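You operate a simulated robot arm through the tools that you are given. There is no shell and no other tool. Be economical: measure what you need, move in short steps, check, and stop when the job is done.

The job below is to be done with a simulated robot arm. You get a single attempt, and the scene is never put back.

## Task
Open the fifty-six bin, take the yellow stopper from the inside of the fifty-six bin and leave it on top of the white block and shut the bin again. Take the blue filter and put it on the gap in the top row. Take the beige cloth from the yellow mat on the low grey table and put it on the table top between the blocks. Put the purple cloth on the table top next to the stand away on the narrow wooden table. Put the orange wheel on the table top between the blocks. The order is free. Set down upright: blue filter.

Only the result counts: the job must be done as asked and must still hold three seconds after the hand-in. Knocking over, shifting, dropping, spilling or breaking anything else fails it. Lids that push on must go on centred and level and be pressed home; caps that screw on are set level and turned clockwise until they are tight. Flat cloth is picked up by pressing the open fingertips on it (5 to 10 N) and closing them slowly along it; thin cloth reads only 2 to 8 mm in the jaws.

## Robot
A 5-joint arm with a two-finger parallel gripper on a trunk, on a base that drives. Base frame: it is fixed to the floor where the robot stands at the start and does not move with it; the origin is under the middle of the robot, x ahead of it, y to its left, z up. Readings come in mm, rad, newtons and seconds.
It reaches about 1134 mm from its shoulder. Its first joint turns from -2.601 to 2.601 rad. Places, roughly: beige cloth (8x11x3 cm) [-11600, 800, 300]; blue filter [2000, -750, 1000]; fifty-six bin [400, -600, 800]; gap in the top row (27x19 cm) [800, -500, 920]; narrow wooden table [-5800, 7700, 700]; orange wheel (20x20x7 cm) [-13500, -1200, 800]; purple cloth (8x11x3 cm) [-13100, -1200, 800]; table top between the blocks [-11600, 100, 800]; white block (4x9x4 cm) [1200, -600, 1000]; yellow stopper (3x3x3 cm) [500, -600, 800]. Payload 1.57 kg.
Tool frame: the origin (TCP) lies between the finger pads and is the grasp point; the fingertips stand 30 mm ahead of it; z points along the fingers, y is the line along which they close. The gripper opens to 110 mm. The fingers are 24 mm wide and 12 mm thick; the gripper's body (48 by 112 mm) begins 78 mm behind the TCP.
Orientation is that of the tool frame in the base frame, as a unit quaternion [x, y, z, w]. With the fingers straight down and closing along the base's y, the tool's x points along the base's -x, its y along +y and its z along -z.

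## Interface
- The arm moves only by the tool arm_command. Its argument "steps" is a list of rows, each an object of numbers (a shift or turn left out is 0, a gripper value left out holds the last): "dx", "dy", "dz": the shift along the tool's x, y, z in mm; "ax", "ay", "az": the turn, a rotation vector about the tool's x, y, z in rad; "claw": the opening in per cent of the stroke, from 0 (shut) to 100 (fully open). In form: [{"dx": .., "dy": .., "dz": .., "ax": .., "ay": .., "az": .., "claw": ..}, ...]. A call has 1 to 20 rows; each row shifts and turns the commanded pose from where the row before left it, along the tool's axes as they then stand. Each row takes 0.2 s and may step no farther than 50 mm and 0.15 rad from the row before; otherwise, or with a gripper value out of range, the whole call is refused. Where a pose cannot be reached the arm comes as near as it can. A force on the tool above 40 N (or 10 N above the force at the start of the call, whichever is more), or a blocked arm, ends the call early, and 0.2 s more pass. The fingers move at their own pace (about 153 mm/s each) and stop on an object; they squeeze with about 28 N. The grip force told is the motor's: it shows also when the fingers shut on nothing. Time passes only in rows, and 0.2 s behind the last, so rows that do not move let the fingers close. It gives the time, the measured TCP pose, the force on the tool (base axes), the opening and the grip force at its end, in the units of the frame above (readings bear some noise), with the torque about the TCP (base axes, N m) and any sound that the robot's microphone picked up, and new pictures: "views" is both (left out), scene, wrist or none.
- Cameras (640 x 400 px; columns grow to the right, rows downward): "scene" is now at [17.4, 116.9, 1920.8]; the picture's right is [-0.65, -0.76, 0.00], its down [-0.55, 0.46, -0.70] and it looks along [0.53, -0.45, -0.72] (base axes); focal length 282 px, centre (320, 200). "wrist" rides on the gripper at [70, 16, -141] in the tool frame; the picture's right is [-0.23, 0.97, 0.00], its down [-0.86, -0.20, -0.48] and it looks along [-0.47, -0.11, 0.88] (tool axes); focal length 222 px, centre (320, 200).
- move_column(by): slides the trunk up (or, below 0, down) by that many mm; the arm and the scene camera ride with it, the base frame stays. It gives what a move gives, with no picture.
- steer(legs): drives the robot by 1 to 6 legs, each [ahead, turn to the left] in mm and rad, along the robot's own axes; the way and the turn of a leg run together, so that a leg with both is an arc; at most 1500 mm and 3.142 rad a leg. The arm and the cameras ride along, it lands a little off, and it stops where it bumps. It gives what a move gives, and a new picture of the scene camera.
- pan_tilt(pan, tilt): turns the head with the scene camera to pan (to the left, within 2.705 rad either way) and tilt (down, from -0.506 to 1.204), counted from straight ahead of the robot. It gives what a move gives, and a new picture of the scene camera.
- probe_pixels(camera, pixels): for up to 12 pixels [column, row] of the newest picture of that camera ("zoom" is the newest enlarged one), the place [x, y, z] in the base frame of the surface seen there, good to about 3 mm. It takes no simulated time.
- enlarge(camera, box): a new picture of the part [left, top, right, bottom] of that camera's present view, enlarged. It takes no simulated time.
- close_job(): hands the job in; it is judged then, once.

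Go step by step. Measure first, check grasps and placings, and put right what went wrong. The budget is 124 turns and 260 pictures, counting those below and the enlarged ones. Unless the task says otherwise, let go and move clear before handing in.

The tools are called after "Call:" as name(argument=value, ...) on one line, values as JSON. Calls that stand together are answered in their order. arm_command: Moves the arm, as the interface text tells. Its arguments: {"type":"object","properties":{"steps":{"type":"array","items":{"type":"object","properties":{"dx":{"type":"number"},"dy":{"type":"number"},"dz":{"type":"number"},"ax":{"type":"number"},"ay":{"type":"number"},"az":{"type":"number"},"claw":{"type":"number"}}}},"views":{"type":"string","enum":["both","scene","wrist","none"]}},"required":["steps"]} The other tools are called the same way: move_column (by) slides the trunk up or down; steer (legs) drives the base; pan_tilt (pan, tilt) turns the head that bears the scene camera; probe_pixels (camera, pixels) gives the place of the surface under pixels of a picture; enlarge (camera, box) takes an enlarged picture of a part of a camera's view; close_job () hands the job in.

At the start:

```text
time: 0.0
tool_pos: [374.5, -540.7, 1205.2]
ee_rot: [0.0, 1.0, 0.0, 0.0]
ft_force: [0.1, 0.5, 0.1]
moment: [0.01, -0.02, 0.01]
gripper_width: 109.9
finger_force: 0.0
trunk travel left (down, up): [-939.0, 31.0]
robot x, y, heading: [1.7, -0.6, -0.0]
head pan, tilt: [-0.705, 0.798]
```

scene: 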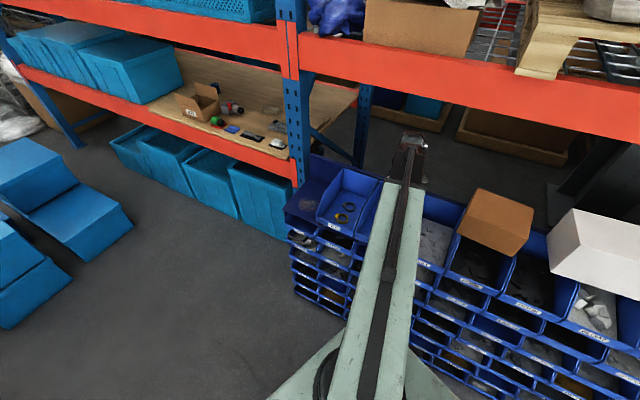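
wrist: 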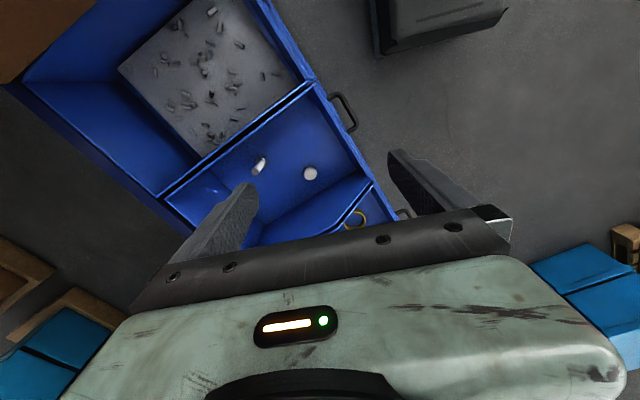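

The scene shows a rack of blue bins under the arm (around px 440,280) and a shelf with small things (px 230,110). I'll enlarge these parts to find the bin, filter and block.

Call:
enlarge(camera="scene", box=[280, 140, 640, 400])

Call:
enlarge(camera="scene", box=[150, 60, 310, 160])

Call:
enlarge(camera="wrist", box=[0, 0, 640, 260])

```text
1.54 times, centred on (460, 270) of scene
```

zoom: 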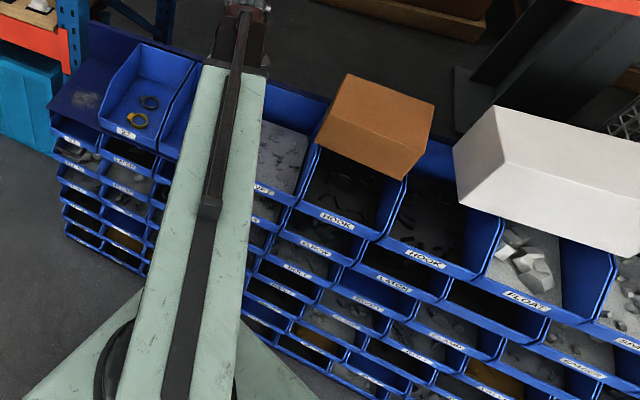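

```text
4.00 times, centred on (230, 110) of scene
```

zoom: 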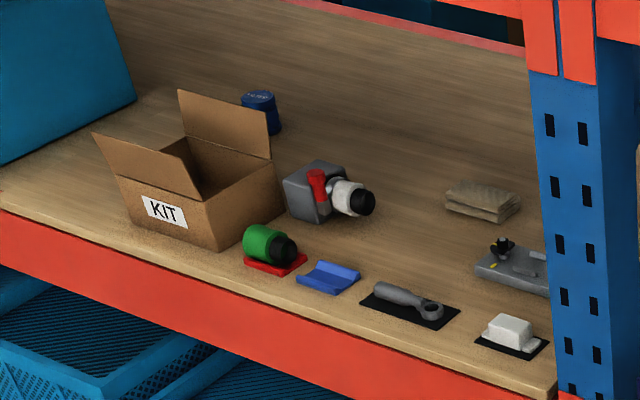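

```text
1.00 times, centred on (320, 130) of wrist (not enlarged: the box is as wide or as high as the picture)
```

zoom: 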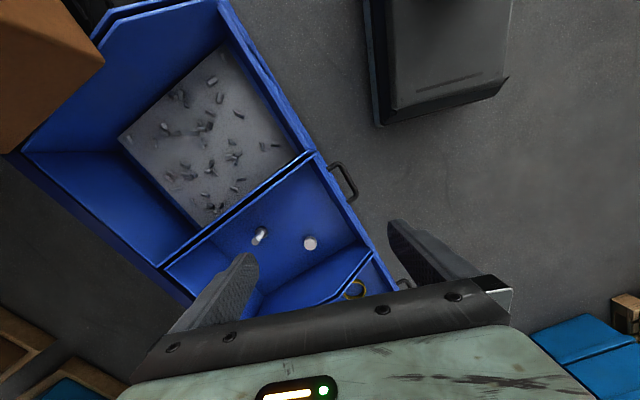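

Zoom 2 shows the filter (260,110) and white block (515,335) on the wooden shelf; the bin under the arm isn't visible. I'll probe these and bin points.

Call:
probe_pixels(camera="scene", pixels=[[215, 85], [278, 143], [308, 205], [343, 205], [330, 228], [375, 195], [345, 175], [500, 225], [280, 140], [252, 128], [440, 240], [420, 262]])

Call:
probe_pixels(camera="wrist", pixels=[[310, 243], [260, 236], [343, 165], [335, 185], [355, 205], [402, 285], [315, 155], [205, 225], [250, 190], [370, 245], [300, 290], [355, 290]])

Call:
enlarge(camera="wrist", box=[180, 120, 440, 290])

Call:
enlarge(camera="scene", box=[270, 150, 400, 310])

```text
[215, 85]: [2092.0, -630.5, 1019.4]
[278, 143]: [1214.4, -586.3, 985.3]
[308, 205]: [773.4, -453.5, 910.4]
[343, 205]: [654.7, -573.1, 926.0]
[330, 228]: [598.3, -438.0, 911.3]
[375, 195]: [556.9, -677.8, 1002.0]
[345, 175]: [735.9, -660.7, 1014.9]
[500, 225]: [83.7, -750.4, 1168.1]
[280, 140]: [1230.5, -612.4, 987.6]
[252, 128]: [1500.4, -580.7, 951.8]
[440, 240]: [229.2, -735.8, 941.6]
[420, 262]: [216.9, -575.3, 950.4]
```

```text
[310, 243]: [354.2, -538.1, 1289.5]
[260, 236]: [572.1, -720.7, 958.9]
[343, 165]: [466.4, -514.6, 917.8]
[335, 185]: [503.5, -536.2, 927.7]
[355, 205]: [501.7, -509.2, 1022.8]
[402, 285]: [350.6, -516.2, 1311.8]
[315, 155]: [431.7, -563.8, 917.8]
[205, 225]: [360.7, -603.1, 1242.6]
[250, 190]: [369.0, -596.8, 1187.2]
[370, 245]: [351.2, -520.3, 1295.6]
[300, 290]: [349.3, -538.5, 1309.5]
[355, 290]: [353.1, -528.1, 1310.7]
```

```text
2.35 times, centred on (310, 205) of wrist
```

zoom: 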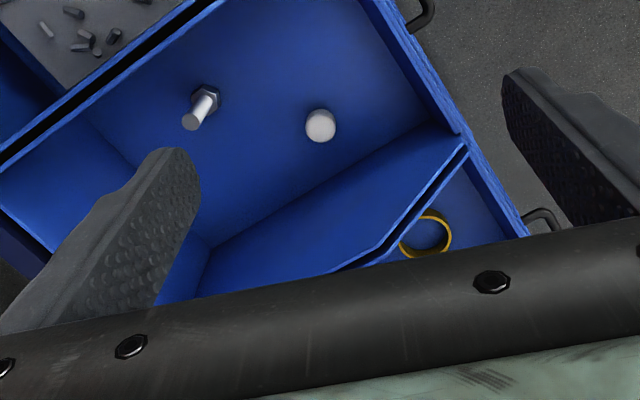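

```text
2.50 times, centred on (335, 230) of scene
```

zoom: 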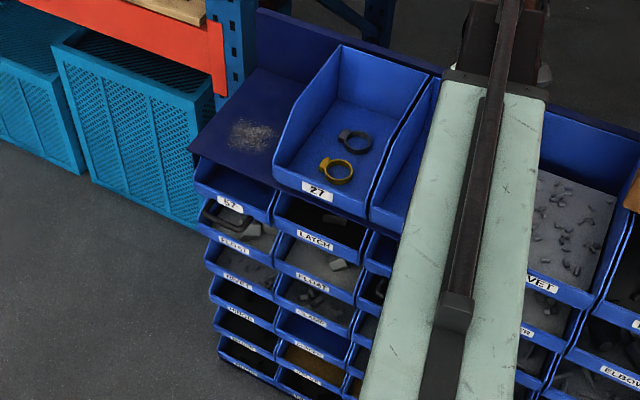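

The wrist view shows the top-row bin with a bolt, and handles on bin fronts; bin 56 must be in the row below, hidden by the arm. I'll swing the arm away to the front to see it.

Call:
arm_command(steps=[{"dx": -25, "dy": 40}, {"dx": -25, "dy": 40}, {"dx": -25, "dy": 40}, {"dx": -25, "dy": 40}, {"dx": -25, "dy": 40}, {"dx": -25, "dy": 40}, {"dx": -25, "dy": 40}, {"dx": -25, "dy": 40}, {"dx": -25, "dy": 40}, {"dx": -25, "dy": 40}, {"dx": -25, "dy": 40}, {"dx": -25, "dy": 40}], views="scene")

Call:
pan_tilt(pan=-1.0, tilt=0.85)

Call:
enlarge(camera="scene", box=[180, 150, 440, 320])

```text
time: 2.6
tool_pos: [677.3, -61.2, 1205.6]
ee_rot: [-0.001, 1.0, 0.0, 0.0]
ft_force: [1.0, 0.6, -0.6]
moment: [0.02, 0.03, 0.02]
gripper_width: 109.9
finger_force: 0.1
trunk travel left (down, up): [-939.0, 31.0]
robot x, y, heading: [4.4, 0.0, -0.001]
head pan, tilt: [-0.705, 0.798]
```

scene: 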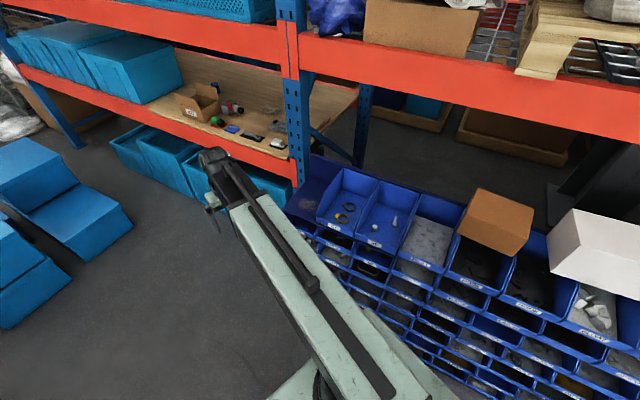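

```text
time: 3.4
tool_pos: [676.4, -62.0, 1206.3]
ee_rot: [0.0, 1.0, 0.0, 0.001]
ft_force: [-0.7, -0.5, -0.2]
moment: [0.03, 0.03, 0.02]
gripper_width: 110.0
finger_force: 0.0
trunk travel left (down, up): [-939.0, 31.0]
robot x, y, heading: [-0.2, 1.1, 0.001]
head pan, tilt: [-1.0, 0.85]
```

scene: 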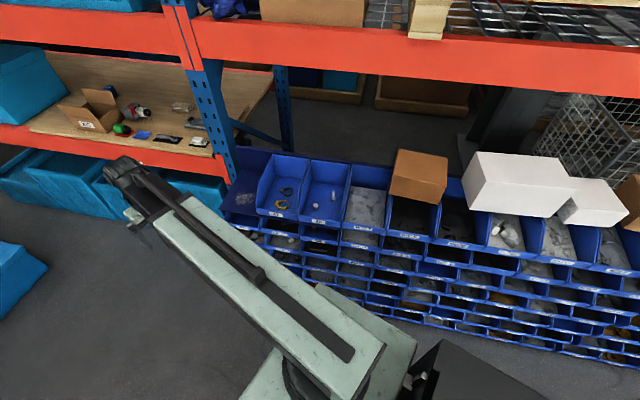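

```text
2.35 times, centred on (310, 235) of scene
```

zoom: 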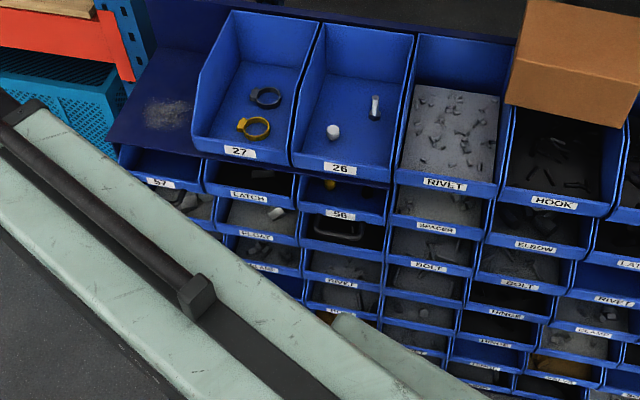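

Bin 56 sits below bin 26, with its yellow stopper at zoom (330,183) and a handle at (340,230). Enlarging and measuring it.

Call:
enlarge(camera="scene", box=[270, 190, 380, 259])

Call:
probe_pixels(camera="zoom", pixels=[[290, 80], [260, 155], [330, 165], [195, 140], [385, 200], [210, 200], [230, 205], [300, 215], [360, 215], [300, 240], [320, 100], [150, 120]])

```text
5.80 times, centred on (325, 224) of scene
```

zoom: 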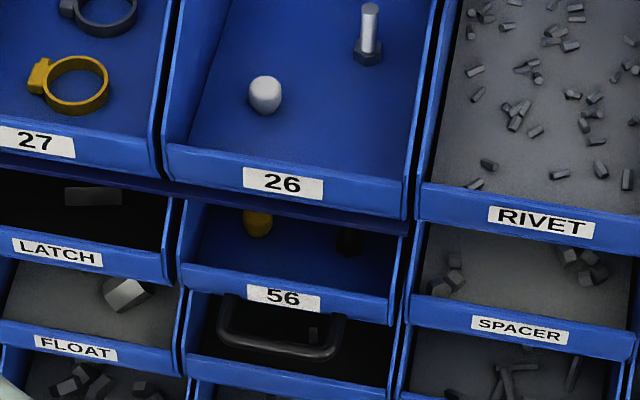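

```text
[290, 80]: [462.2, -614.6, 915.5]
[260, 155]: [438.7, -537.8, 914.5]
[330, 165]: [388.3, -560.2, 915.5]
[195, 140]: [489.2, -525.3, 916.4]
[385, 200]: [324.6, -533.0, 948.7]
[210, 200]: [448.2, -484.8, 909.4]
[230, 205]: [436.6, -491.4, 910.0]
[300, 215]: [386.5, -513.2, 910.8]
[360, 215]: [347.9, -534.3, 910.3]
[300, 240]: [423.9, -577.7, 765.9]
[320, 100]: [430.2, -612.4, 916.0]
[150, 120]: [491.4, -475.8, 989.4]
```

Zoomed view: bin 56 with stopper (258,222), handle bar (280,348). Probing the handle and label edge geometry.

Call:
probe_pixels(camera="zoom", pixels=[[258, 222], [350, 242], [225, 340], [280, 351], [325, 355], [230, 305], [340, 322], [188, 265], [388, 300], [190, 283], [386, 322], [283, 297]])

Call:
probe_pixels(camera="zoom", pixels=[[165, 148], [405, 182], [408, 215], [168, 175], [184, 200], [396, 235], [290, 216], [280, 345], [250, 345], [310, 353], [265, 98], [15, 265]])

```text
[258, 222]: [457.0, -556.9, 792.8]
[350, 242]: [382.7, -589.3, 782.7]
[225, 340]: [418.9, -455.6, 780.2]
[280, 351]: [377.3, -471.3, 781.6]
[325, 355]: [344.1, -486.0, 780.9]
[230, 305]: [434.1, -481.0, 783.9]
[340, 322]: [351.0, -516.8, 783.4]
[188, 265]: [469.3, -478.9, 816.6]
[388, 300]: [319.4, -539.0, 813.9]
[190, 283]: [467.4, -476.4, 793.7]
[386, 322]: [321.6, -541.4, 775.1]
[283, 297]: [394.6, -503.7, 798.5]
```

```text
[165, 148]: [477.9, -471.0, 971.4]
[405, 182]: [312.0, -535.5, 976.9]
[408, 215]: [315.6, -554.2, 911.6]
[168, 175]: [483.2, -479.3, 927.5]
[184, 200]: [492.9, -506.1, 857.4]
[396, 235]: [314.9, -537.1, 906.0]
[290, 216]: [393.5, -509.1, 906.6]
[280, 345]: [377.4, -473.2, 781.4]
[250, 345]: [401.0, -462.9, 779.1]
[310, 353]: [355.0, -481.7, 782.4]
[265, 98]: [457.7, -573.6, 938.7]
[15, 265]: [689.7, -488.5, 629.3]
```

Bin front runs along (-0.93,-0.37); pull direction n≈(-0.37,0.93); handle bar centre ≈(380,-471,781), about 38 mm out from the front. I'll lower the trunk and bring the tool horizontal so the fingers close vertically on the bar.

Call:
move_column(by=-380)

Call:
arm_command(steps=[{"az": -0.1484}, {"az": -0.1484}, {"az": -0.1484}, {"az": -0.1484}, {"az": -0.1484}, {"az": -0.1484}, {"az": -0.1484}, {"az": -0.1484}, {"az": -0.1484}, {"az": -0.1484}], views="none")

Call:
arm_command(steps=[{"ax": 0.1428}, {"ax": 0.1428}, {"ax": 0.1428}, {"ax": 0.1428}, {"ax": 0.1428}, {"ax": 0.1428}, {"ax": 0.1428}, {"ax": 0.1428}, {"ax": 0.1428}, {"ax": 0.1428}, {"ax": 0.1428}], views="both")

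```text
time: 7.1
tool_pos: [676.7, -61.6, 825.6]
ee_rot: [0.001, 1.0, 0.0, 0.0]
ft_force: [0.0, -0.4, -0.4]
moment: [0.03, 0.03, 0.01]
gripper_width: 110.3
finger_force: 0.1
trunk travel left (down, up): [-559.0, 411.0]
robot x, y, heading: [-0.5, 1.0, -0.0]
head pan, tilt: [-1.0, 0.85]
```

```text
time: 9.3
tool_pos: [676.3, -60.3, 825.8]
ee_rot: [-0.678, 0.736, 0.0, 0.0]
ft_force: [0.3, -0.2, -0.5]
moment: [0.01, 0.0, -0.01]
gripper_width: 110.2
finger_force: 0.1
trunk travel left (down, up): [-559.0, 411.0]
robot x, y, heading: [0.5, -4.7, 0.002]
head pan, tilt: [-1.0, 0.85]
```

```text
time: 11.7
tool_pos: [807.9, -74.0, 1055.7]
ee_rot: [-0.488, 0.529, -0.511, 0.47]
ft_force: [0.0, 0.5, -0.4]
moment: [-0.01, -0.01, -0.02]
gripper_width: 110.2
finger_force: 0.0
out of reach, approached as far as the arm can: row 2, 3, 4, 5, 6, 7, 8, 9, 10, 11
trunk travel left (down, up): [-559.0, 411.0]
robot x, y, heading: [-2.2, 0.5, -0.002]
head pan, tilt: [-1.0, 0.85]
```

scene: 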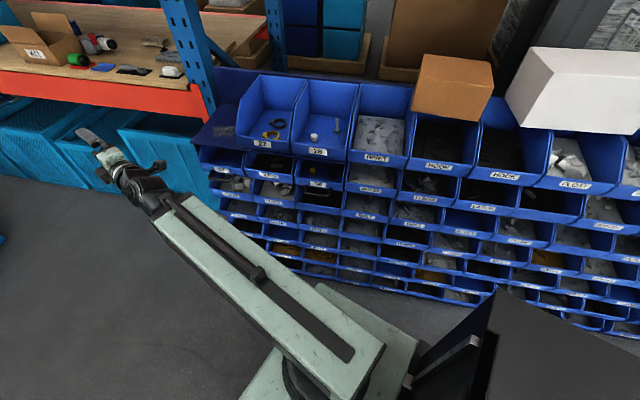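
wrist: 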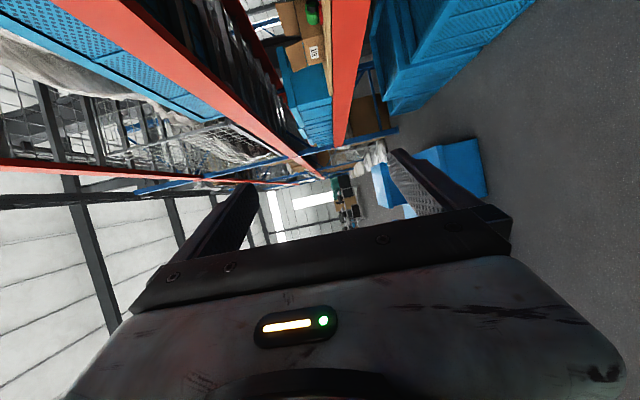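

The arm cannot hold the tool horizontal this close (it stopped at radius ~810), so I need to back off from the rack along n. I'll check the free floor to the left.

Call:
pan_tilt(pan=1.57, tilt=0.6)

Call:
probe_pixels(camera="scene", pixels=[[320, 200], [320, 100], [320, 300], [150, 200], [500, 200], [100, 330], [550, 330]])

```text
time: 14.0
tool_pos: [808.3, -73.1, 1055.3]
ee_rot: [-0.489, 0.529, -0.509, 0.47]
ft_force: [-0.3, 0.3, 0.5]
moment: [-0.01, -0.05, 0.01]
gripper_width: 110.1
finger_force: 0.1
trunk travel left (down, up): [-559.0, 411.0]
robot x, y, heading: [-1.1, 1.4, -0.0]
head pan, tilt: [1.571, 0.6]
```

scene: 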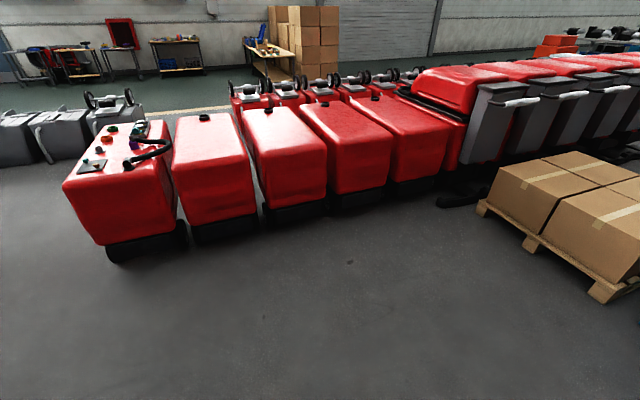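

```text
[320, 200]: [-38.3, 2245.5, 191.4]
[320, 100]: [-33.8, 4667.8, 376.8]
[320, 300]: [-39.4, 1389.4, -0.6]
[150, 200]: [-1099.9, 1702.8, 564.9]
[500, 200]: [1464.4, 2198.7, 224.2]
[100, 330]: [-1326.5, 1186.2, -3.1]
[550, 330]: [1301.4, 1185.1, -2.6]
```

Floor is free until the machines at y≈1700. I'll drive to about (9,457) and face the rack along -n.

Call:
steer(legs=[[0, 1.571], [457, 0], [0, -2.761]])

Call:
pan_tilt(pan=0.0, tilt=0.75)

```text
time: 15.6
tool_pos: [800.3, 127.9, 1055.6]
ee_rot: [0.55, -0.464, 0.448, -0.531]
ft_force: [-0.1, -1.4, -0.7]
moment: [-0.01, 0.02, -0.05]
gripper_width: 110.2
finger_force: 0.1
trunk travel left (down, up): [-559.0, 411.0]
robot x, y, heading: [-1.1, -2.1, 0.204]
head pan, tilt: [1.571, 0.6]
stopped in leg 1: the robot was blocked; the commanded pose is now the measured one
```

scene: 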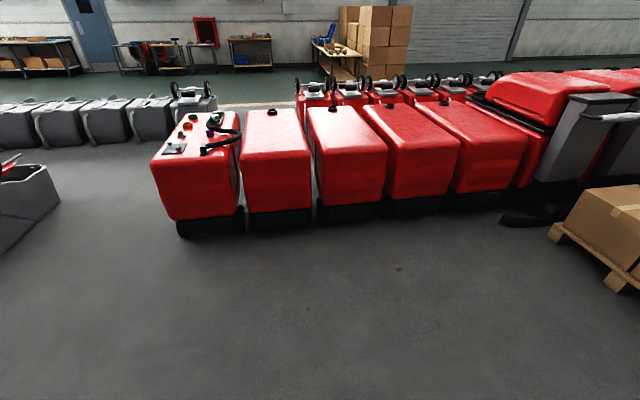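

```text
time: 17.2
tool_pos: [800.4, 126.3, 1053.8]
ee_rot: [0.55, -0.464, 0.447, -0.531]
ft_force: [-1.2, 0.1, -0.5]
moment: [-0.03, 0.0, 0.05]
gripper_width: 109.9
finger_force: 0.1
trunk travel left (down, up): [-559.0, 411.0]
robot x, y, heading: [0.0, -2.2, 0.202]
head pan, tilt: [0.0, 0.75]
```

scene: 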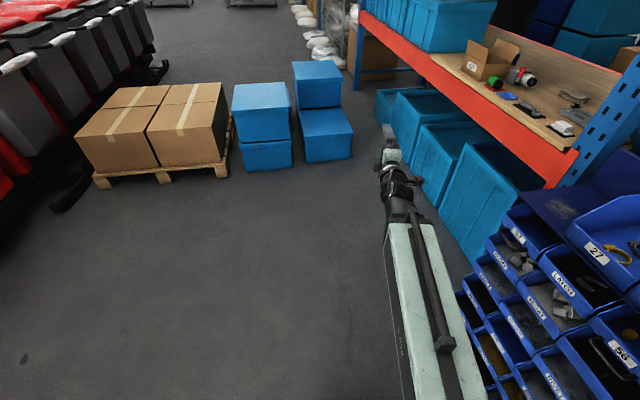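

The turn was blocked at 0.2 rad; I'll look behind the robot for what it touched.

Call:
pan_tilt(pan=-2.3, tilt=0.9)

Call:
pan_tilt(pan=2.6, tilt=0.9)

```text
time: 19.4
tool_pos: [799.1, 127.4, 1054.6]
ee_rot: [0.55, -0.464, 0.448, -0.531]
ft_force: [-0.3, -0.5, 0.1]
moment: [-0.01, -0.01, 0.03]
gripper_width: 109.8
finger_force: 0.0
trunk travel left (down, up): [-559.0, 411.0]
robot x, y, heading: [-1.6, -2.7, 0.2]
head pan, tilt: [-2.3, 0.901]
```

scene: 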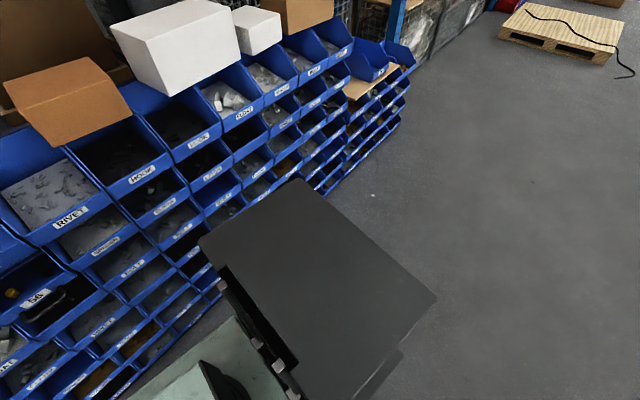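

```text
time: 23.2
tool_pos: [799.5, 127.8, 1054.6]
ee_rot: [0.551, -0.464, 0.447, -0.53]
ft_force: [-0.5, 0.2, 0.4]
moment: [0.04, 0.01, -0.01]
gripper_width: 110.2
finger_force: 0.1
trunk travel left (down, up): [-559.0, 411.0]
robot x, y, heading: [-1.4, -0.4, 0.199]
head pan, tilt: [2.601, 0.901]
```

scene: 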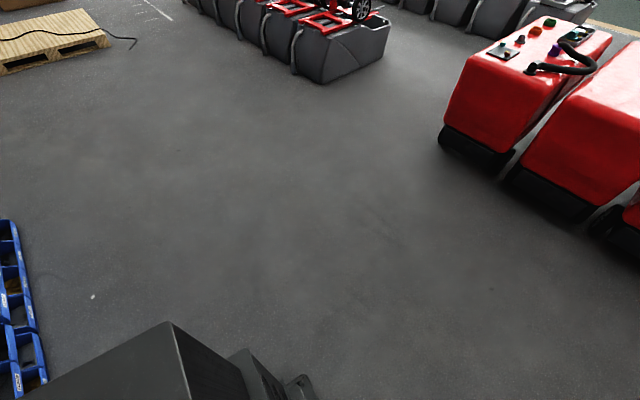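

The long rear chassis apparently touched the rack when turning left. I'll raise the arm, turn right, reverse away, then come around to face bin 56 squarely.

Call:
move_column(by=250)

Call:
steer(legs=[[0, -0.8], [-800, 0], [0, 0.6], [670, 0], [0, -1.19]])

Call:
pan_tilt(pan=0.0, tilt=0.8)

```text
time: 25.8
tool_pos: [801.6, 128.0, 1304.9]
ee_rot: [0.55, -0.465, 0.448, -0.53]
ft_force: [-0.8, 0.0, 0.8]
moment: [-0.02, -0.02, -0.02]
gripper_width: 109.9
finger_force: 0.0
trunk travel left (down, up): [-809.0, 161.0]
robot x, y, heading: [-3.3, 1.5, 0.2]
head pan, tilt: [2.601, 0.901]
```

```text
time: 27.3
tool_pos: [804.7, -103.9, 1305.0]
ee_rot: [-0.478, 0.538, -0.519, 0.461]
ft_force: [0.7, 0.6, 1.3]
moment: [-0.01, -0.02, -0.03]
gripper_width: 109.9
finger_force: 0.1
trunk travel left (down, up): [-809.0, 161.0]
robot x, y, heading: [-1.8, -6.0, -0.029]
head pan, tilt: [2.601, 0.901]
stopped in leg 1: the robot was blocked; the commanded pose is now the measured one
```

scene: 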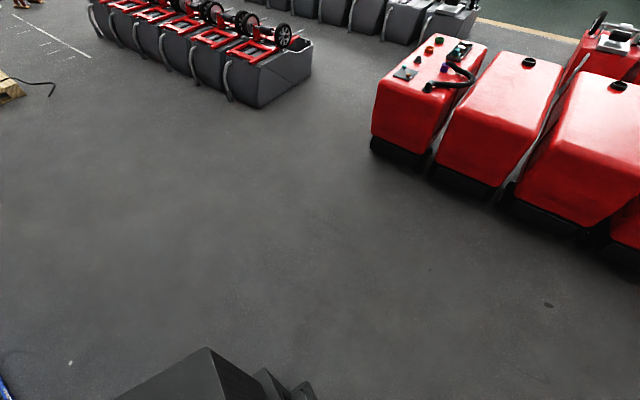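

```text
time: 29.6
tool_pos: [804.4, -106.4, 1304.9]
ee_rot: [-0.478, 0.539, -0.519, 0.46]
ft_force: [-0.3, -0.8, 0.2]
moment: [-0.04, -0.03, 0.03]
gripper_width: 110.1
finger_force: 0.0
trunk travel left (down, up): [-809.0, 161.0]
robot x, y, heading: [2.5, -0.3, -0.034]
head pan, tilt: [0.0, 0.799]
```

scene: 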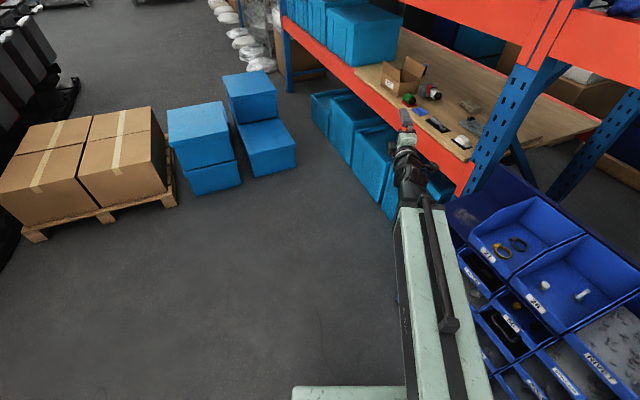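

It's wedged near-parallel to the rack, so I'll reverse straight back (rack recedes), then come forward at heading ~0.44 to (9,457) and turn right.

Call:
steer(legs=[[-900, 0], [0, 0.476], [1005, 0], [0, -1.632]])

```text
time: 35.3
tool_pos: [-111.2, 123.0, 1305.9]
ee_rot: [0.543, -0.473, 0.457, -0.523]
ft_force: [-0.5, -0.9, -0.4]
moment: [-0.01, 0.0, 0.04]
gripper_width: 110.3
finger_force: 0.0
trunk travel left (down, up): [-809.0, 161.0]
robot x, y, heading: [-918.0, 24.2, 0.173]
head pan, tilt: [0.0, 0.799]
stopped in leg 2: the robot was blocked; the commanded pose is now the measured one
```

scene: 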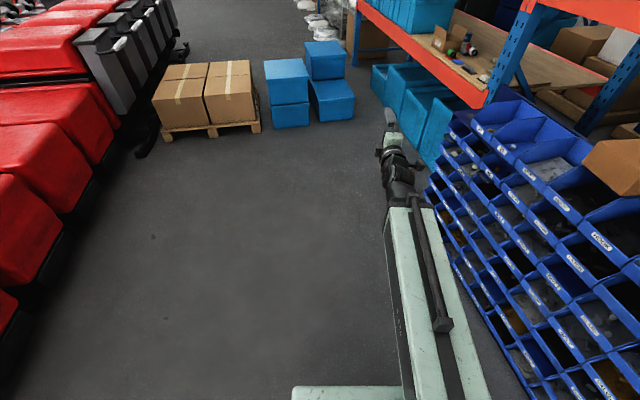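

Blocked again at 0.17 rad; look at right-rear and rear to find the contact.

Call:
pan_tilt(pan=-2.4, tilt=1.0)

Call:
pan_tilt(pan=-1.4, tilt=1.1)

Call:
pan_tilt(pan=2.7, tilt=1.0)

```text
time: 37.5
tool_pos: [-111.4, 124.3, 1304.5]
ee_rot: [0.543, -0.473, 0.457, -0.523]
ft_force: [-0.5, 0.9, -0.1]
moment: [0.03, 0.0, 0.01]
gripper_width: 109.8
finger_force: 0.0
trunk travel left (down, up): [-809.0, 161.0]
robot x, y, heading: [-910.9, 22.3, 0.174]
head pan, tilt: [-2.4, 1.0]
```

scene: 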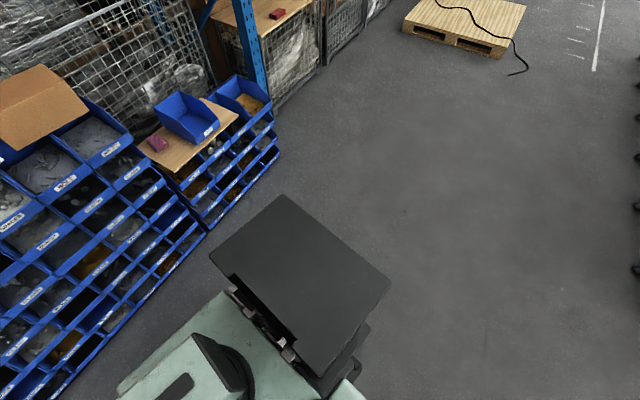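

```text
time: 38.8
tool_pos: [-110.5, 124.0, 1304.5]
ee_rot: [0.543, -0.473, 0.456, -0.523]
ft_force: [1.0, -0.6, 0.0]
moment: [-0.01, -0.02, 0.02]
gripper_width: 109.8
finger_force: 0.3
trunk travel left (down, up): [-809.0, 161.0]
robot x, y, heading: [-914.3, 21.5, 0.173]
head pan, tilt: [-1.4, 1.1]
```

scene: 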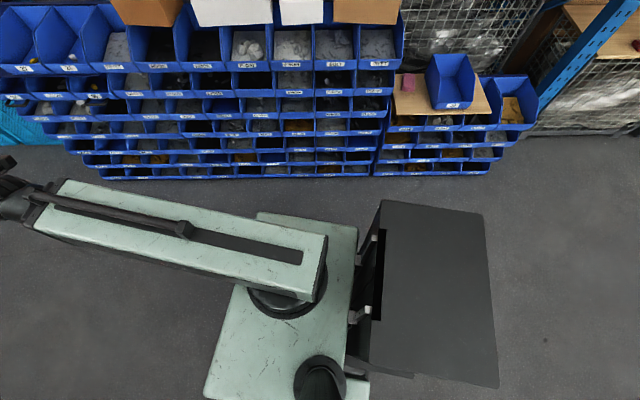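

```text
time: 42.1
tool_pos: [-111.0, 126.1, 1305.2]
ee_rot: [0.543, -0.473, 0.455, -0.524]
ft_force: [-0.6, 0.3, -0.3]
moment: [-0.01, 0.01, 0.0]
gripper_width: 110.1
finger_force: 0.2
trunk travel left (down, up): [-809.0, 161.0]
robot x, y, heading: [-917.0, 19.6, 0.175]
head pan, tilt: [2.7, 1.0]
```

scene: 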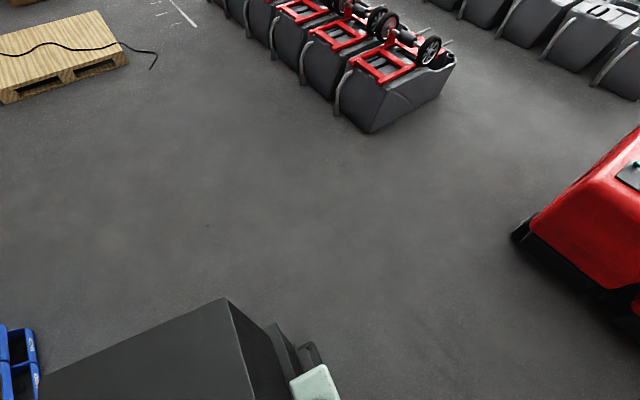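

Nothing is anywhere near the chassis, yet every turn stopped after ≈0.2 rad; maybe longer turns trip a stall check. I'll try shorter turn legs.

Call:
steer(legs=[[0, 0.13], [0, 0.13]])

```text
time: 43.7
tool_pos: [-156.0, 305.4, 1305.3]
ee_rot: [0.594, -0.408, 0.392, -0.572]
ft_force: [0.2, -0.4, 1.2]
moment: [0.04, 0.01, -0.01]
gripper_width: 109.8
finger_force: 0.0
trunk travel left (down, up): [-809.0, 161.0]
robot x, y, heading: [-918.0, 16.5, 0.375]
head pan, tilt: [2.7, 1.0]
stopped in leg 2: the robot was blocked; the commanded pose is now the measured one
```

scene: 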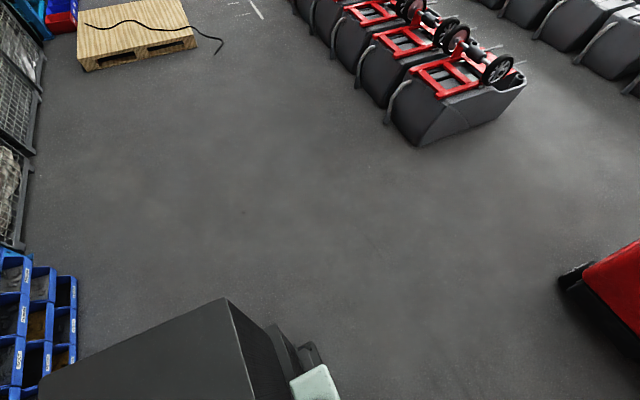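

Turning again stalls after 0.2 rad. Perhaps the outstretched horizontal arm pose (near its joint limits) is the cause; I'll return the tool to pointing down and retry.

Call:
arm_command(steps=[{"ax": -0.1428}, {"ax": -0.1428}, {"ax": -0.1428}, {"ax": -0.1428}, {"ax": -0.1428}, {"ax": -0.1428}, {"ax": -0.1428}, {"ax": -0.1428}, {"ax": -0.1428}, {"ax": -0.1428}, {"ax": -0.1428}, {"dy": 40}, {"dy": 40}, {"dy": 40}], views="none")

Call:
steer(legs=[[0, 0.4]])

```text
time: 46.7
tool_pos: [-267.2, 261.3, 1076.0]
ee_rot: [0.824, -0.566, -0.011, 0.015]
ft_force: [-0.5, -0.2, 0.4]
moment: [-0.01, 0.0, -0.03]
gripper_width: 110.0
finger_force: 0.0
out of reach, approached as far as the arm can: row 1, 2, 3, 4, 5, 6, 7, 8, 9, 10, 12
trunk travel left (down, up): [-809.0, 161.0]
robot x, y, heading: [-917.9, 16.2, 0.376]
head pan, tilt: [2.7, 1.0]
```

```text
time: 48.3
tool_pos: [-411.5, 495.0, 1076.6]
ee_rot: [0.92, -0.393, -0.006, 0.017]
ft_force: [0.7, 0.5, 1.6]
moment: [0.0, 0.0, -0.01]
gripper_width: 109.8
finger_force: 0.0
trunk travel left (down, up): [-809.0, 161.0]
robot x, y, heading: [-914.1, 12.1, 0.765]
head pan, tilt: [2.7, 1.0]
```

scene: 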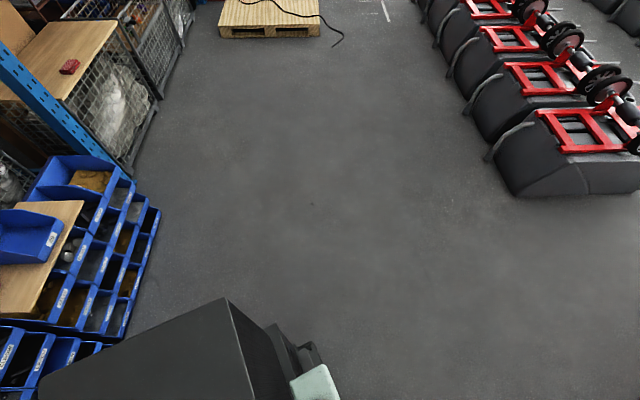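

With the arm tucked it turns fine. Now drive to (9,457) and face the rack.

Call:
steer(legs=[[0, -0.316], [1025, 0], [0, -1.639]])

Call:
pan_tilt(pan=0.0, tilt=0.8)

```text
time: 58.6
tool_pos: [238.7, -206.3, 1075.3]
ee_rot: [-0.172, 0.985, 0.019, -0.003]
ft_force: [0.3, 0.6, 0.1]
moment: [0.01, 0.0, -0.03]
gripper_width: 109.8
finger_force: 0.0
trunk travel left (down, up): [-809.0, 161.0]
robot x, y, heading: [27.9, 456.4, -1.211]
head pan, tilt: [2.7, 1.0]
```

scene: 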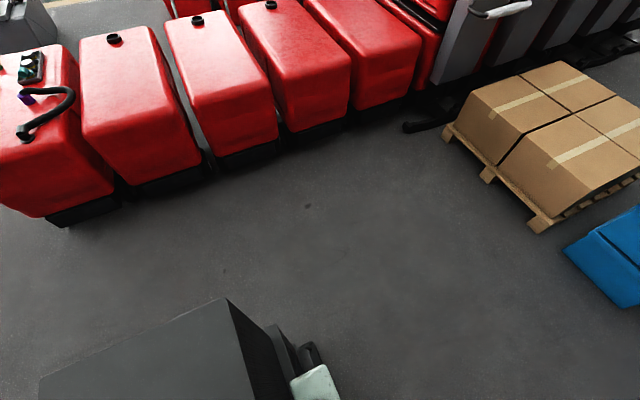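

```text
time: 61.0
tool_pos: [237.8, -204.7, 1076.3]
ee_rot: [-0.172, 0.985, 0.019, -0.003]
ft_force: [-0.3, -0.1, -0.2]
moment: [-0.01, -0.01, 0.01]
gripper_width: 109.8
finger_force: 0.0
trunk travel left (down, up): [-809.0, 161.0]
robot x, y, heading: [29.5, 455.7, -1.207]
head pan, tilt: [0.0, 0.799]
```

scene: 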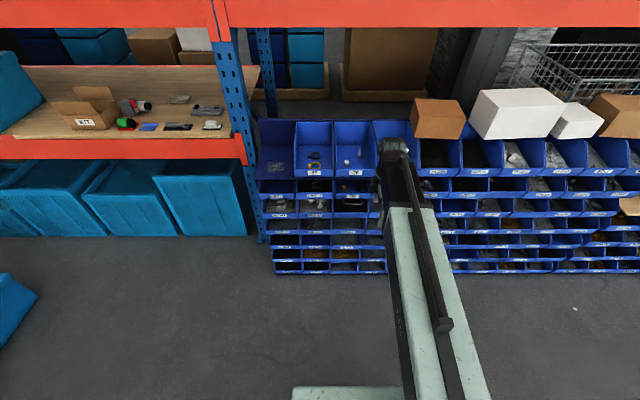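

The robot faces bin 56 squarely, ~1 m away. Lower the trunk so a horizontal tool fits at z≈781, then tilt the tool up.

Call:
move_column(by=-525)

Call:
arm_command(steps=[{"dz": -46, "dy": -35}, {"dz": -46, "dy": -35}, {"dz": -46, "dy": -35}, {"dz": -46}, {"dz": -46}, {"ax": 0.1428}, {"ax": 0.1428}, {"ax": 0.1428}, {"ax": 0.1428}, {"ax": 0.1428}, {"ax": 0.1428}, {"ax": 0.1428}, {"ax": 0.1428}, {"ax": 0.1428}, {"ax": 0.1428}, {"ax": 0.1428}], views="both")

```text
refused: -525 is not a number from -400 to 400
```

```text
refused: row 1 steps farther than a row can; nothing moved
```

Call:
move_column(by=-325)

Call:
move_column(by=-200)

Call:
arm_command(steps=[{"dz": -35, "dy": -35}, {"dz": -35, "dy": -35}, {"dz": -35, "dy": -35}, {"dz": -46}, {"dz": -46}, {"ax": 0.1428}, {"ax": 0.1428}, {"ax": 0.1428}, {"ax": 0.1428}, {"ax": 0.1428}, {"ax": 0.1428}, {"ax": 0.1428}, {"ax": 0.1428}, {"ax": 0.1428}, {"ax": 0.1428}, {"ax": 0.1428}], views="both")

```text
time: 64.2
tool_pos: [239.5, -204.0, 750.0]
ee_rot: [-0.171, 0.985, 0.018, -0.003]
ft_force: [0.2, -0.1, -0.4]
moment: [0.0, -0.02, 0.0]
gripper_width: 110.0
finger_force: 0.1
trunk travel left (down, up): [-484.0, 486.0]
robot x, y, heading: [28.9, 457.1, -1.213]
head pan, tilt: [0.0, 0.799]
```

```text
time: 66.3
tool_pos: [238.4, -205.0, 551.3]
ee_rot: [-0.172, 0.985, 0.018, -0.004]
ft_force: [0.5, 0.1, -0.1]
moment: [-0.01, 0.01, 0.02]
gripper_width: 109.7
finger_force: 0.0
trunk travel left (down, up): [-284.0, 686.0]
robot x, y, heading: [29.3, 455.4, -1.208]
head pan, tilt: [0.0, 0.799]
```

```text
time: 69.8
tool_pos: [278.4, -315.7, 775.0]
ee_rot: [-0.126, 0.715, -0.677, 0.119]
ft_force: [0.2, 0.3, 0.3]
moment: [0.0, 0.03, 0.0]
gripper_width: 109.9
finger_force: 0.1
out of reach, approached as far as the arm can: row 1, 2, 3, 4, 5, 7, 8, 9, 10, 11, 12, 13, 14, 15, 16
trunk travel left (down, up): [-284.0, 686.0]
robot x, y, heading: [28.2, 457.8, -1.211]
head pan, tilt: [0.0, 0.799]
```

scene: 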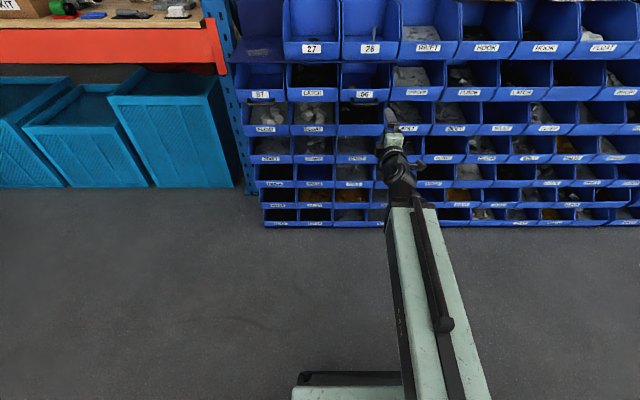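
wrist: 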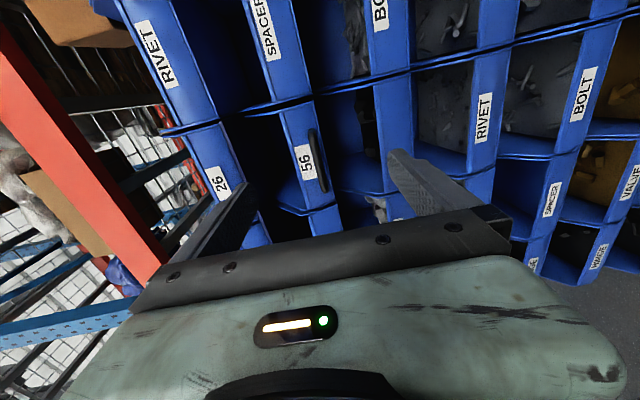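

Tool is horizontal at z 775 with the handle ahead at wrist (318,160). Measure the bar again from here.

Call:
enlarge(camera="wrist", box=[240, 90, 400, 220])

Call:
probe_pixels(camera="wrist", pixels=[[313, 135], [318, 160], [323, 185], [315, 145], [320, 172], [308, 165], [300, 130], [310, 200], [280, 110], [325, 160]])

```text
3.08 times, centred on (320, 155) of wrist
```

zoom: 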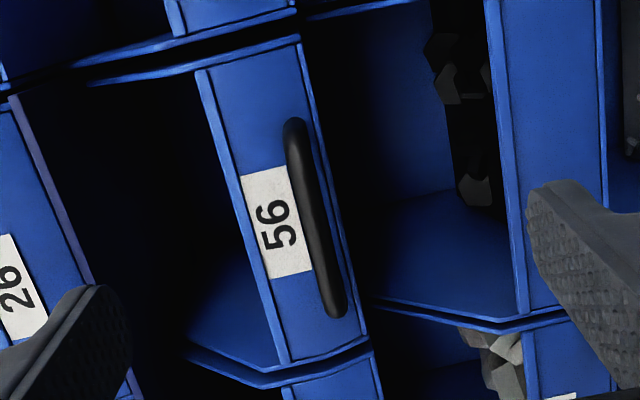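

```text
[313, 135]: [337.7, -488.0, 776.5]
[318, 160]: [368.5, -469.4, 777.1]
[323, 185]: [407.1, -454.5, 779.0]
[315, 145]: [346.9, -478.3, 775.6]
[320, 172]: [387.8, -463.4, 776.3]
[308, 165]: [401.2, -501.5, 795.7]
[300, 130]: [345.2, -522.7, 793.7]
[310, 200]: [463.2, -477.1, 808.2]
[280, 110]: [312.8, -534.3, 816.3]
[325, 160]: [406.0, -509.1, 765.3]
```

Bar centre ≈(378,-469,778). Partially close the claw, align laterally, and advance so the bar lies between the fingers.

Call:
arm_command(steps=[{"dx": -21, "dy": -7, "claw": 50}, {"dx": -21, "dy": -6.5}, {"dz": 40}, {"dz": 40}, {"dz": 40}, {"dz": 30}, {"dz": 15}], views="wrist")

Call:
enlarge(camera="wrist", box=[160, 60, 480, 260])

```text
time: 71.3
tool_pos: [362.2, -461.1, 779.7]
ee_rot: [-0.123, 0.711, -0.683, 0.118]
ft_force: [-0.2, 0.0, 0.1]
moment: [0.04, -0.02, 0.0]
gripper_width: 55.2
finger_force: 0.0
out of reach, approached as far as the arm can: row 1, 2, 5
trunk travel left (down, up): [-284.0, 686.0]
robot x, y, heading: [30.9, 453.9, -1.208]
head pan, tilt: [0.0, 0.799]
```

wrist: 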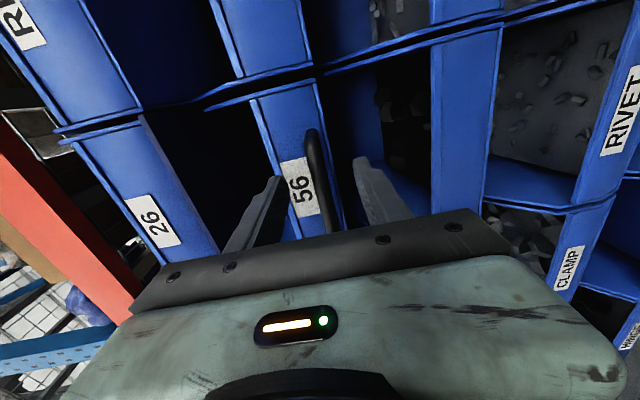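

```text
2.00 times, centred on (320, 160) of wrist
```

zoom: 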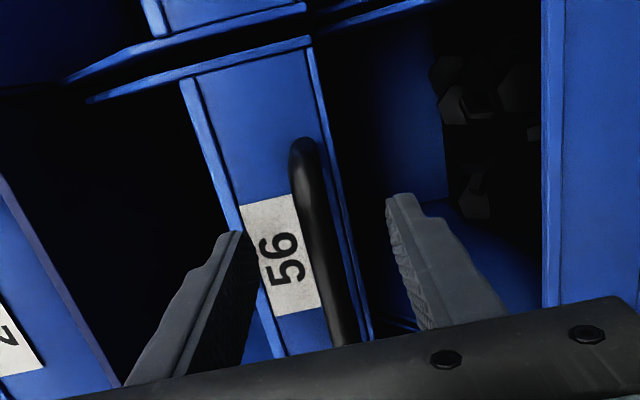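

Fingers bracket the bar; advance 6 mm more and close.

Call:
arm_command(steps=[{"dz": 6}, {"claw": 0}, {}, {}, {}], views="wrist")

```text
time: 72.5
tool_pos: [363.7, -467.6, 778.0]
ee_rot: [-0.124, 0.711, -0.681, 0.12]
ft_force: [-2.0, 8.4, -12.1]
moment: [0.19, 0.03, -0.01]
gripper_width: 12.2
finger_force: 28.8
trunk travel left (down, up): [-284.0, 686.0]
robot x, y, heading: [27.9, 454.0, -1.21]
head pan, tilt: [0.0, 0.799]
```

wrist: 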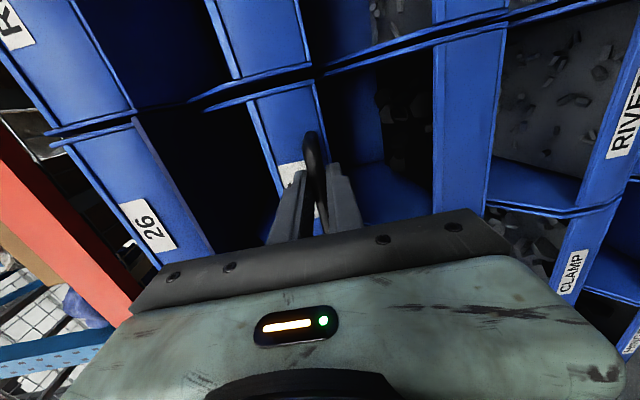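

Gripped (12.2 mm). Pull straight back along n.

Call:
arm_command(steps=[{"dz": -15, "dx": 0.4, "dy": 0.5}, {"dz": -15, "dx": 0.4, "dy": 0.5}, {"dz": -15, "dx": 0.4, "dy": 0.5}, {"dz": -15, "dx": 0.4, "dy": 0.5}], views="scene")

```text
time: 73.5
tool_pos: [343.7, -411.7, 777.9]
ee_rot: [-0.125, 0.711, -0.681, 0.119]
ft_force: [5.6, 3.2, -10.6]
moment: [0.12, -0.05, 0.38]
gripper_width: 12.8
finger_force: 29.9
trunk travel left (down, up): [-284.0, 686.0]
robot x, y, heading: [26.6, 452.9, -1.212]
head pan, tilt: [0.0, 0.799]
```

scene: 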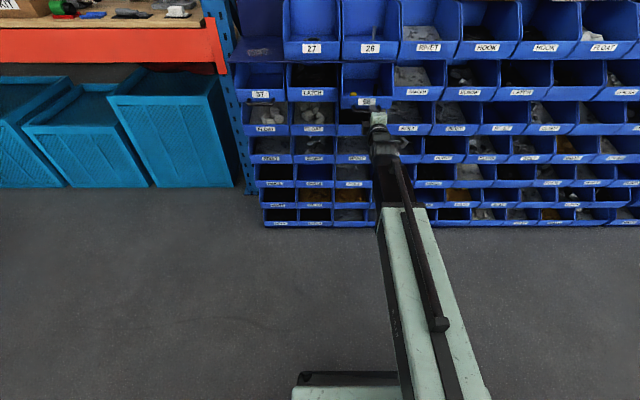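

The bin follows. Pull 80 mm more.

Call:
arm_command(steps=[{"dz": -16, "dx": 0.4, "dy": 0.5}, {"dz": -16, "dx": 0.4, "dy": 0.5}, {"dz": -16, "dx": 0.4, "dy": 0.5}, {"dz": -16, "dx": 0.4, "dy": 0.5}, {"dz": -16, "dx": 0.4, "dy": 0.5}], views="scene")

Call:
enlarge(camera="scene", box=[300, 20, 460, 140])

```text
time: 74.8
tool_pos: [313.7, -337.0, 778.3]
ee_rot: [-0.125, 0.711, -0.682, 0.119]
ft_force: [20.0, 8.2, -8.8]
moment: [0.12, -0.04, 0.3]
gripper_width: 12.7
finger_force: 29.4
trunk travel left (down, up): [-284.0, 686.0]
robot x, y, heading: [26.6, 459.5, -1.212]
head pan, tilt: [0.0, 0.799]
```

scene: 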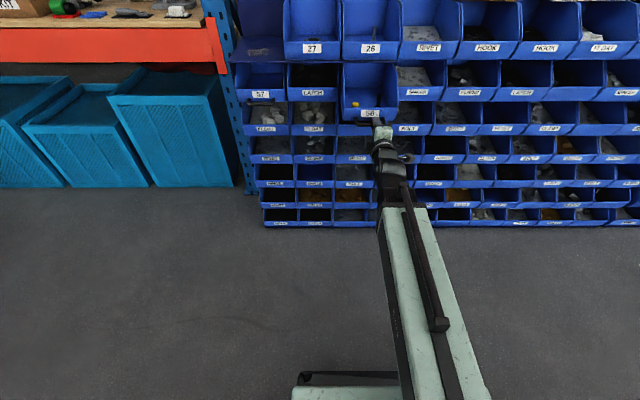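

```text
3.33 times, centred on (380, 80) of scene
```

zoom: 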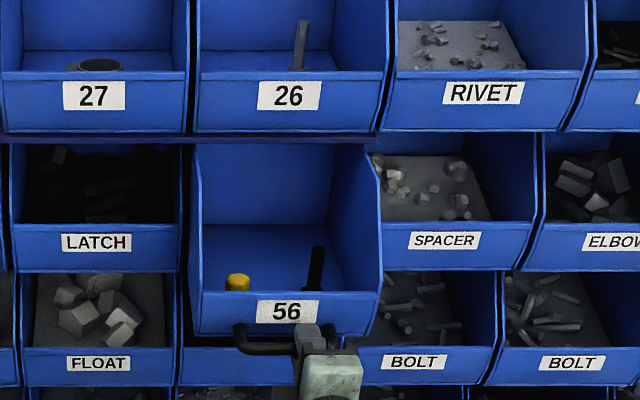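

Bin 56 is out ~140 mm and the yellow stopper is visible (zoom 238,282). Pull 20 mm more with a small lateral correction, then let go.

Call:
arm_command(steps=[{"dz": -10, "dx": -1.5}, {"dz": -10, "dx": -1.5}, {"claw": 30}, {}, {"dz": -20}, {"dz": -25}, {"dz": -25}], views="scene")

Call:
enlarge(camera="scene", box=[300, 20, 460, 140])

Call:
probe_pixels(camera="zoom", pixels=[[237, 300], [237, 280], [230, 318], [260, 330], [320, 275], [290, 305], [200, 320], [375, 320], [283, 327]])

```text
time: 76.3
tool_pos: [303.4, -306.4, 778.3]
ee_rot: [-0.124, 0.709, -0.683, 0.12]
ft_force: [0.6, 0.0, -0.4]
moment: [0.03, -0.04, 0.01]
gripper_width: 33.0
finger_force: 0.1
out of reach, approached as far as the arm can: row 5, 6, 7
trunk travel left (down, up): [-284.0, 686.0]
robot x, y, heading: [29.6, 454.2, -1.212]
head pan, tilt: [0.0, 0.799]
```

scene: 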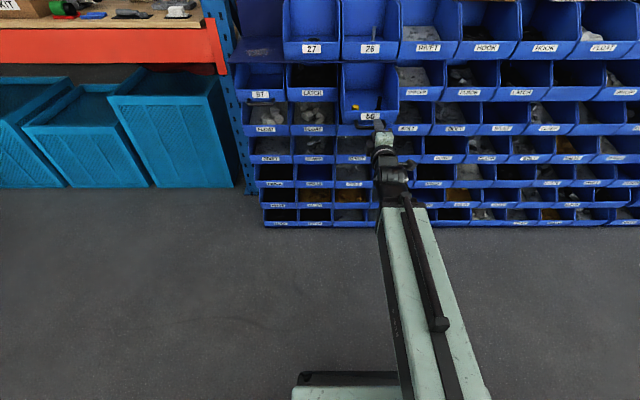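

```text
3.33 times, centred on (380, 80) of scene
```

zoom: 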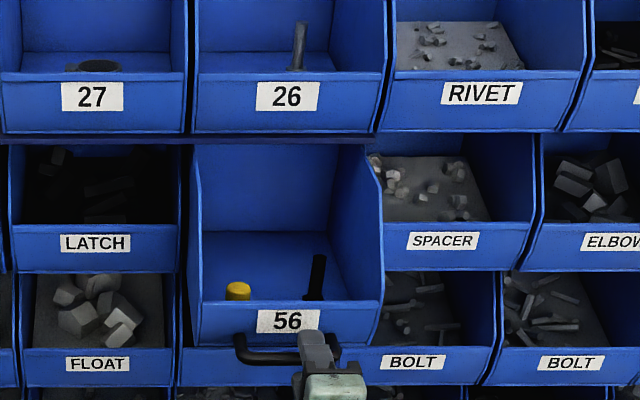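

```text
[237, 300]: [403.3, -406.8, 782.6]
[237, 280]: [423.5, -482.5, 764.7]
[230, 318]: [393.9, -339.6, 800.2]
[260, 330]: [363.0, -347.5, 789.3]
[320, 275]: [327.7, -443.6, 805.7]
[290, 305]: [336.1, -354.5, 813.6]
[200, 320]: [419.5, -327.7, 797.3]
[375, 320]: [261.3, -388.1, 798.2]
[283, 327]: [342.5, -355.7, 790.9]
```

Bin is out ~165 mm; the arm can't retract further horizontally and fingertips still straddle the bar. Back the base off 70 mm straight.

Call:
steer(legs=[[-70, 0]])

Call:
enlarge(camera="scene", box=[300, 20, 460, 140])

```text
time: 77.4
tool_pos: [278.2, -241.2, 781.0]
ee_rot: [-0.124, 0.709, -0.683, 0.119]
ft_force: [-0.1, -0.5, -0.1]
moment: [0.01, 0.01, 0.01]
gripper_width: 32.8
finger_force: 0.0
trunk travel left (down, up): [-284.0, 686.0]
robot x, y, heading: [2.1, 520.5, -1.209]
head pan, tilt: [0.0, 0.799]
```

scene: 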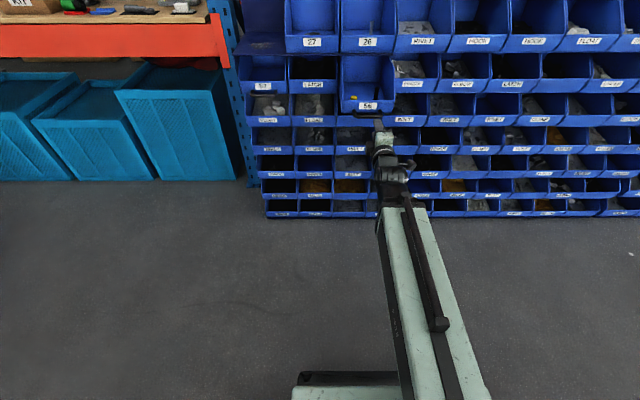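

```text
3.33 times, centred on (380, 80) of scene
```

zoom: 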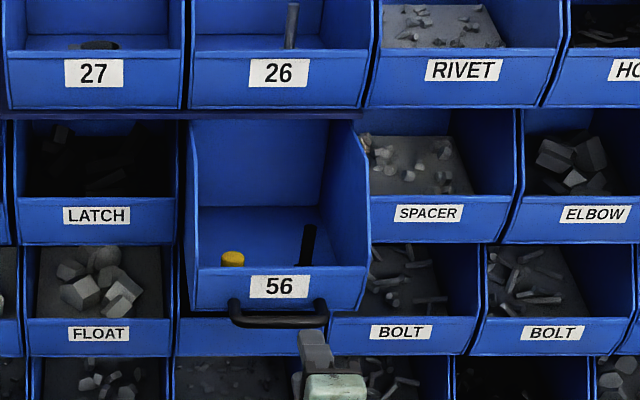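

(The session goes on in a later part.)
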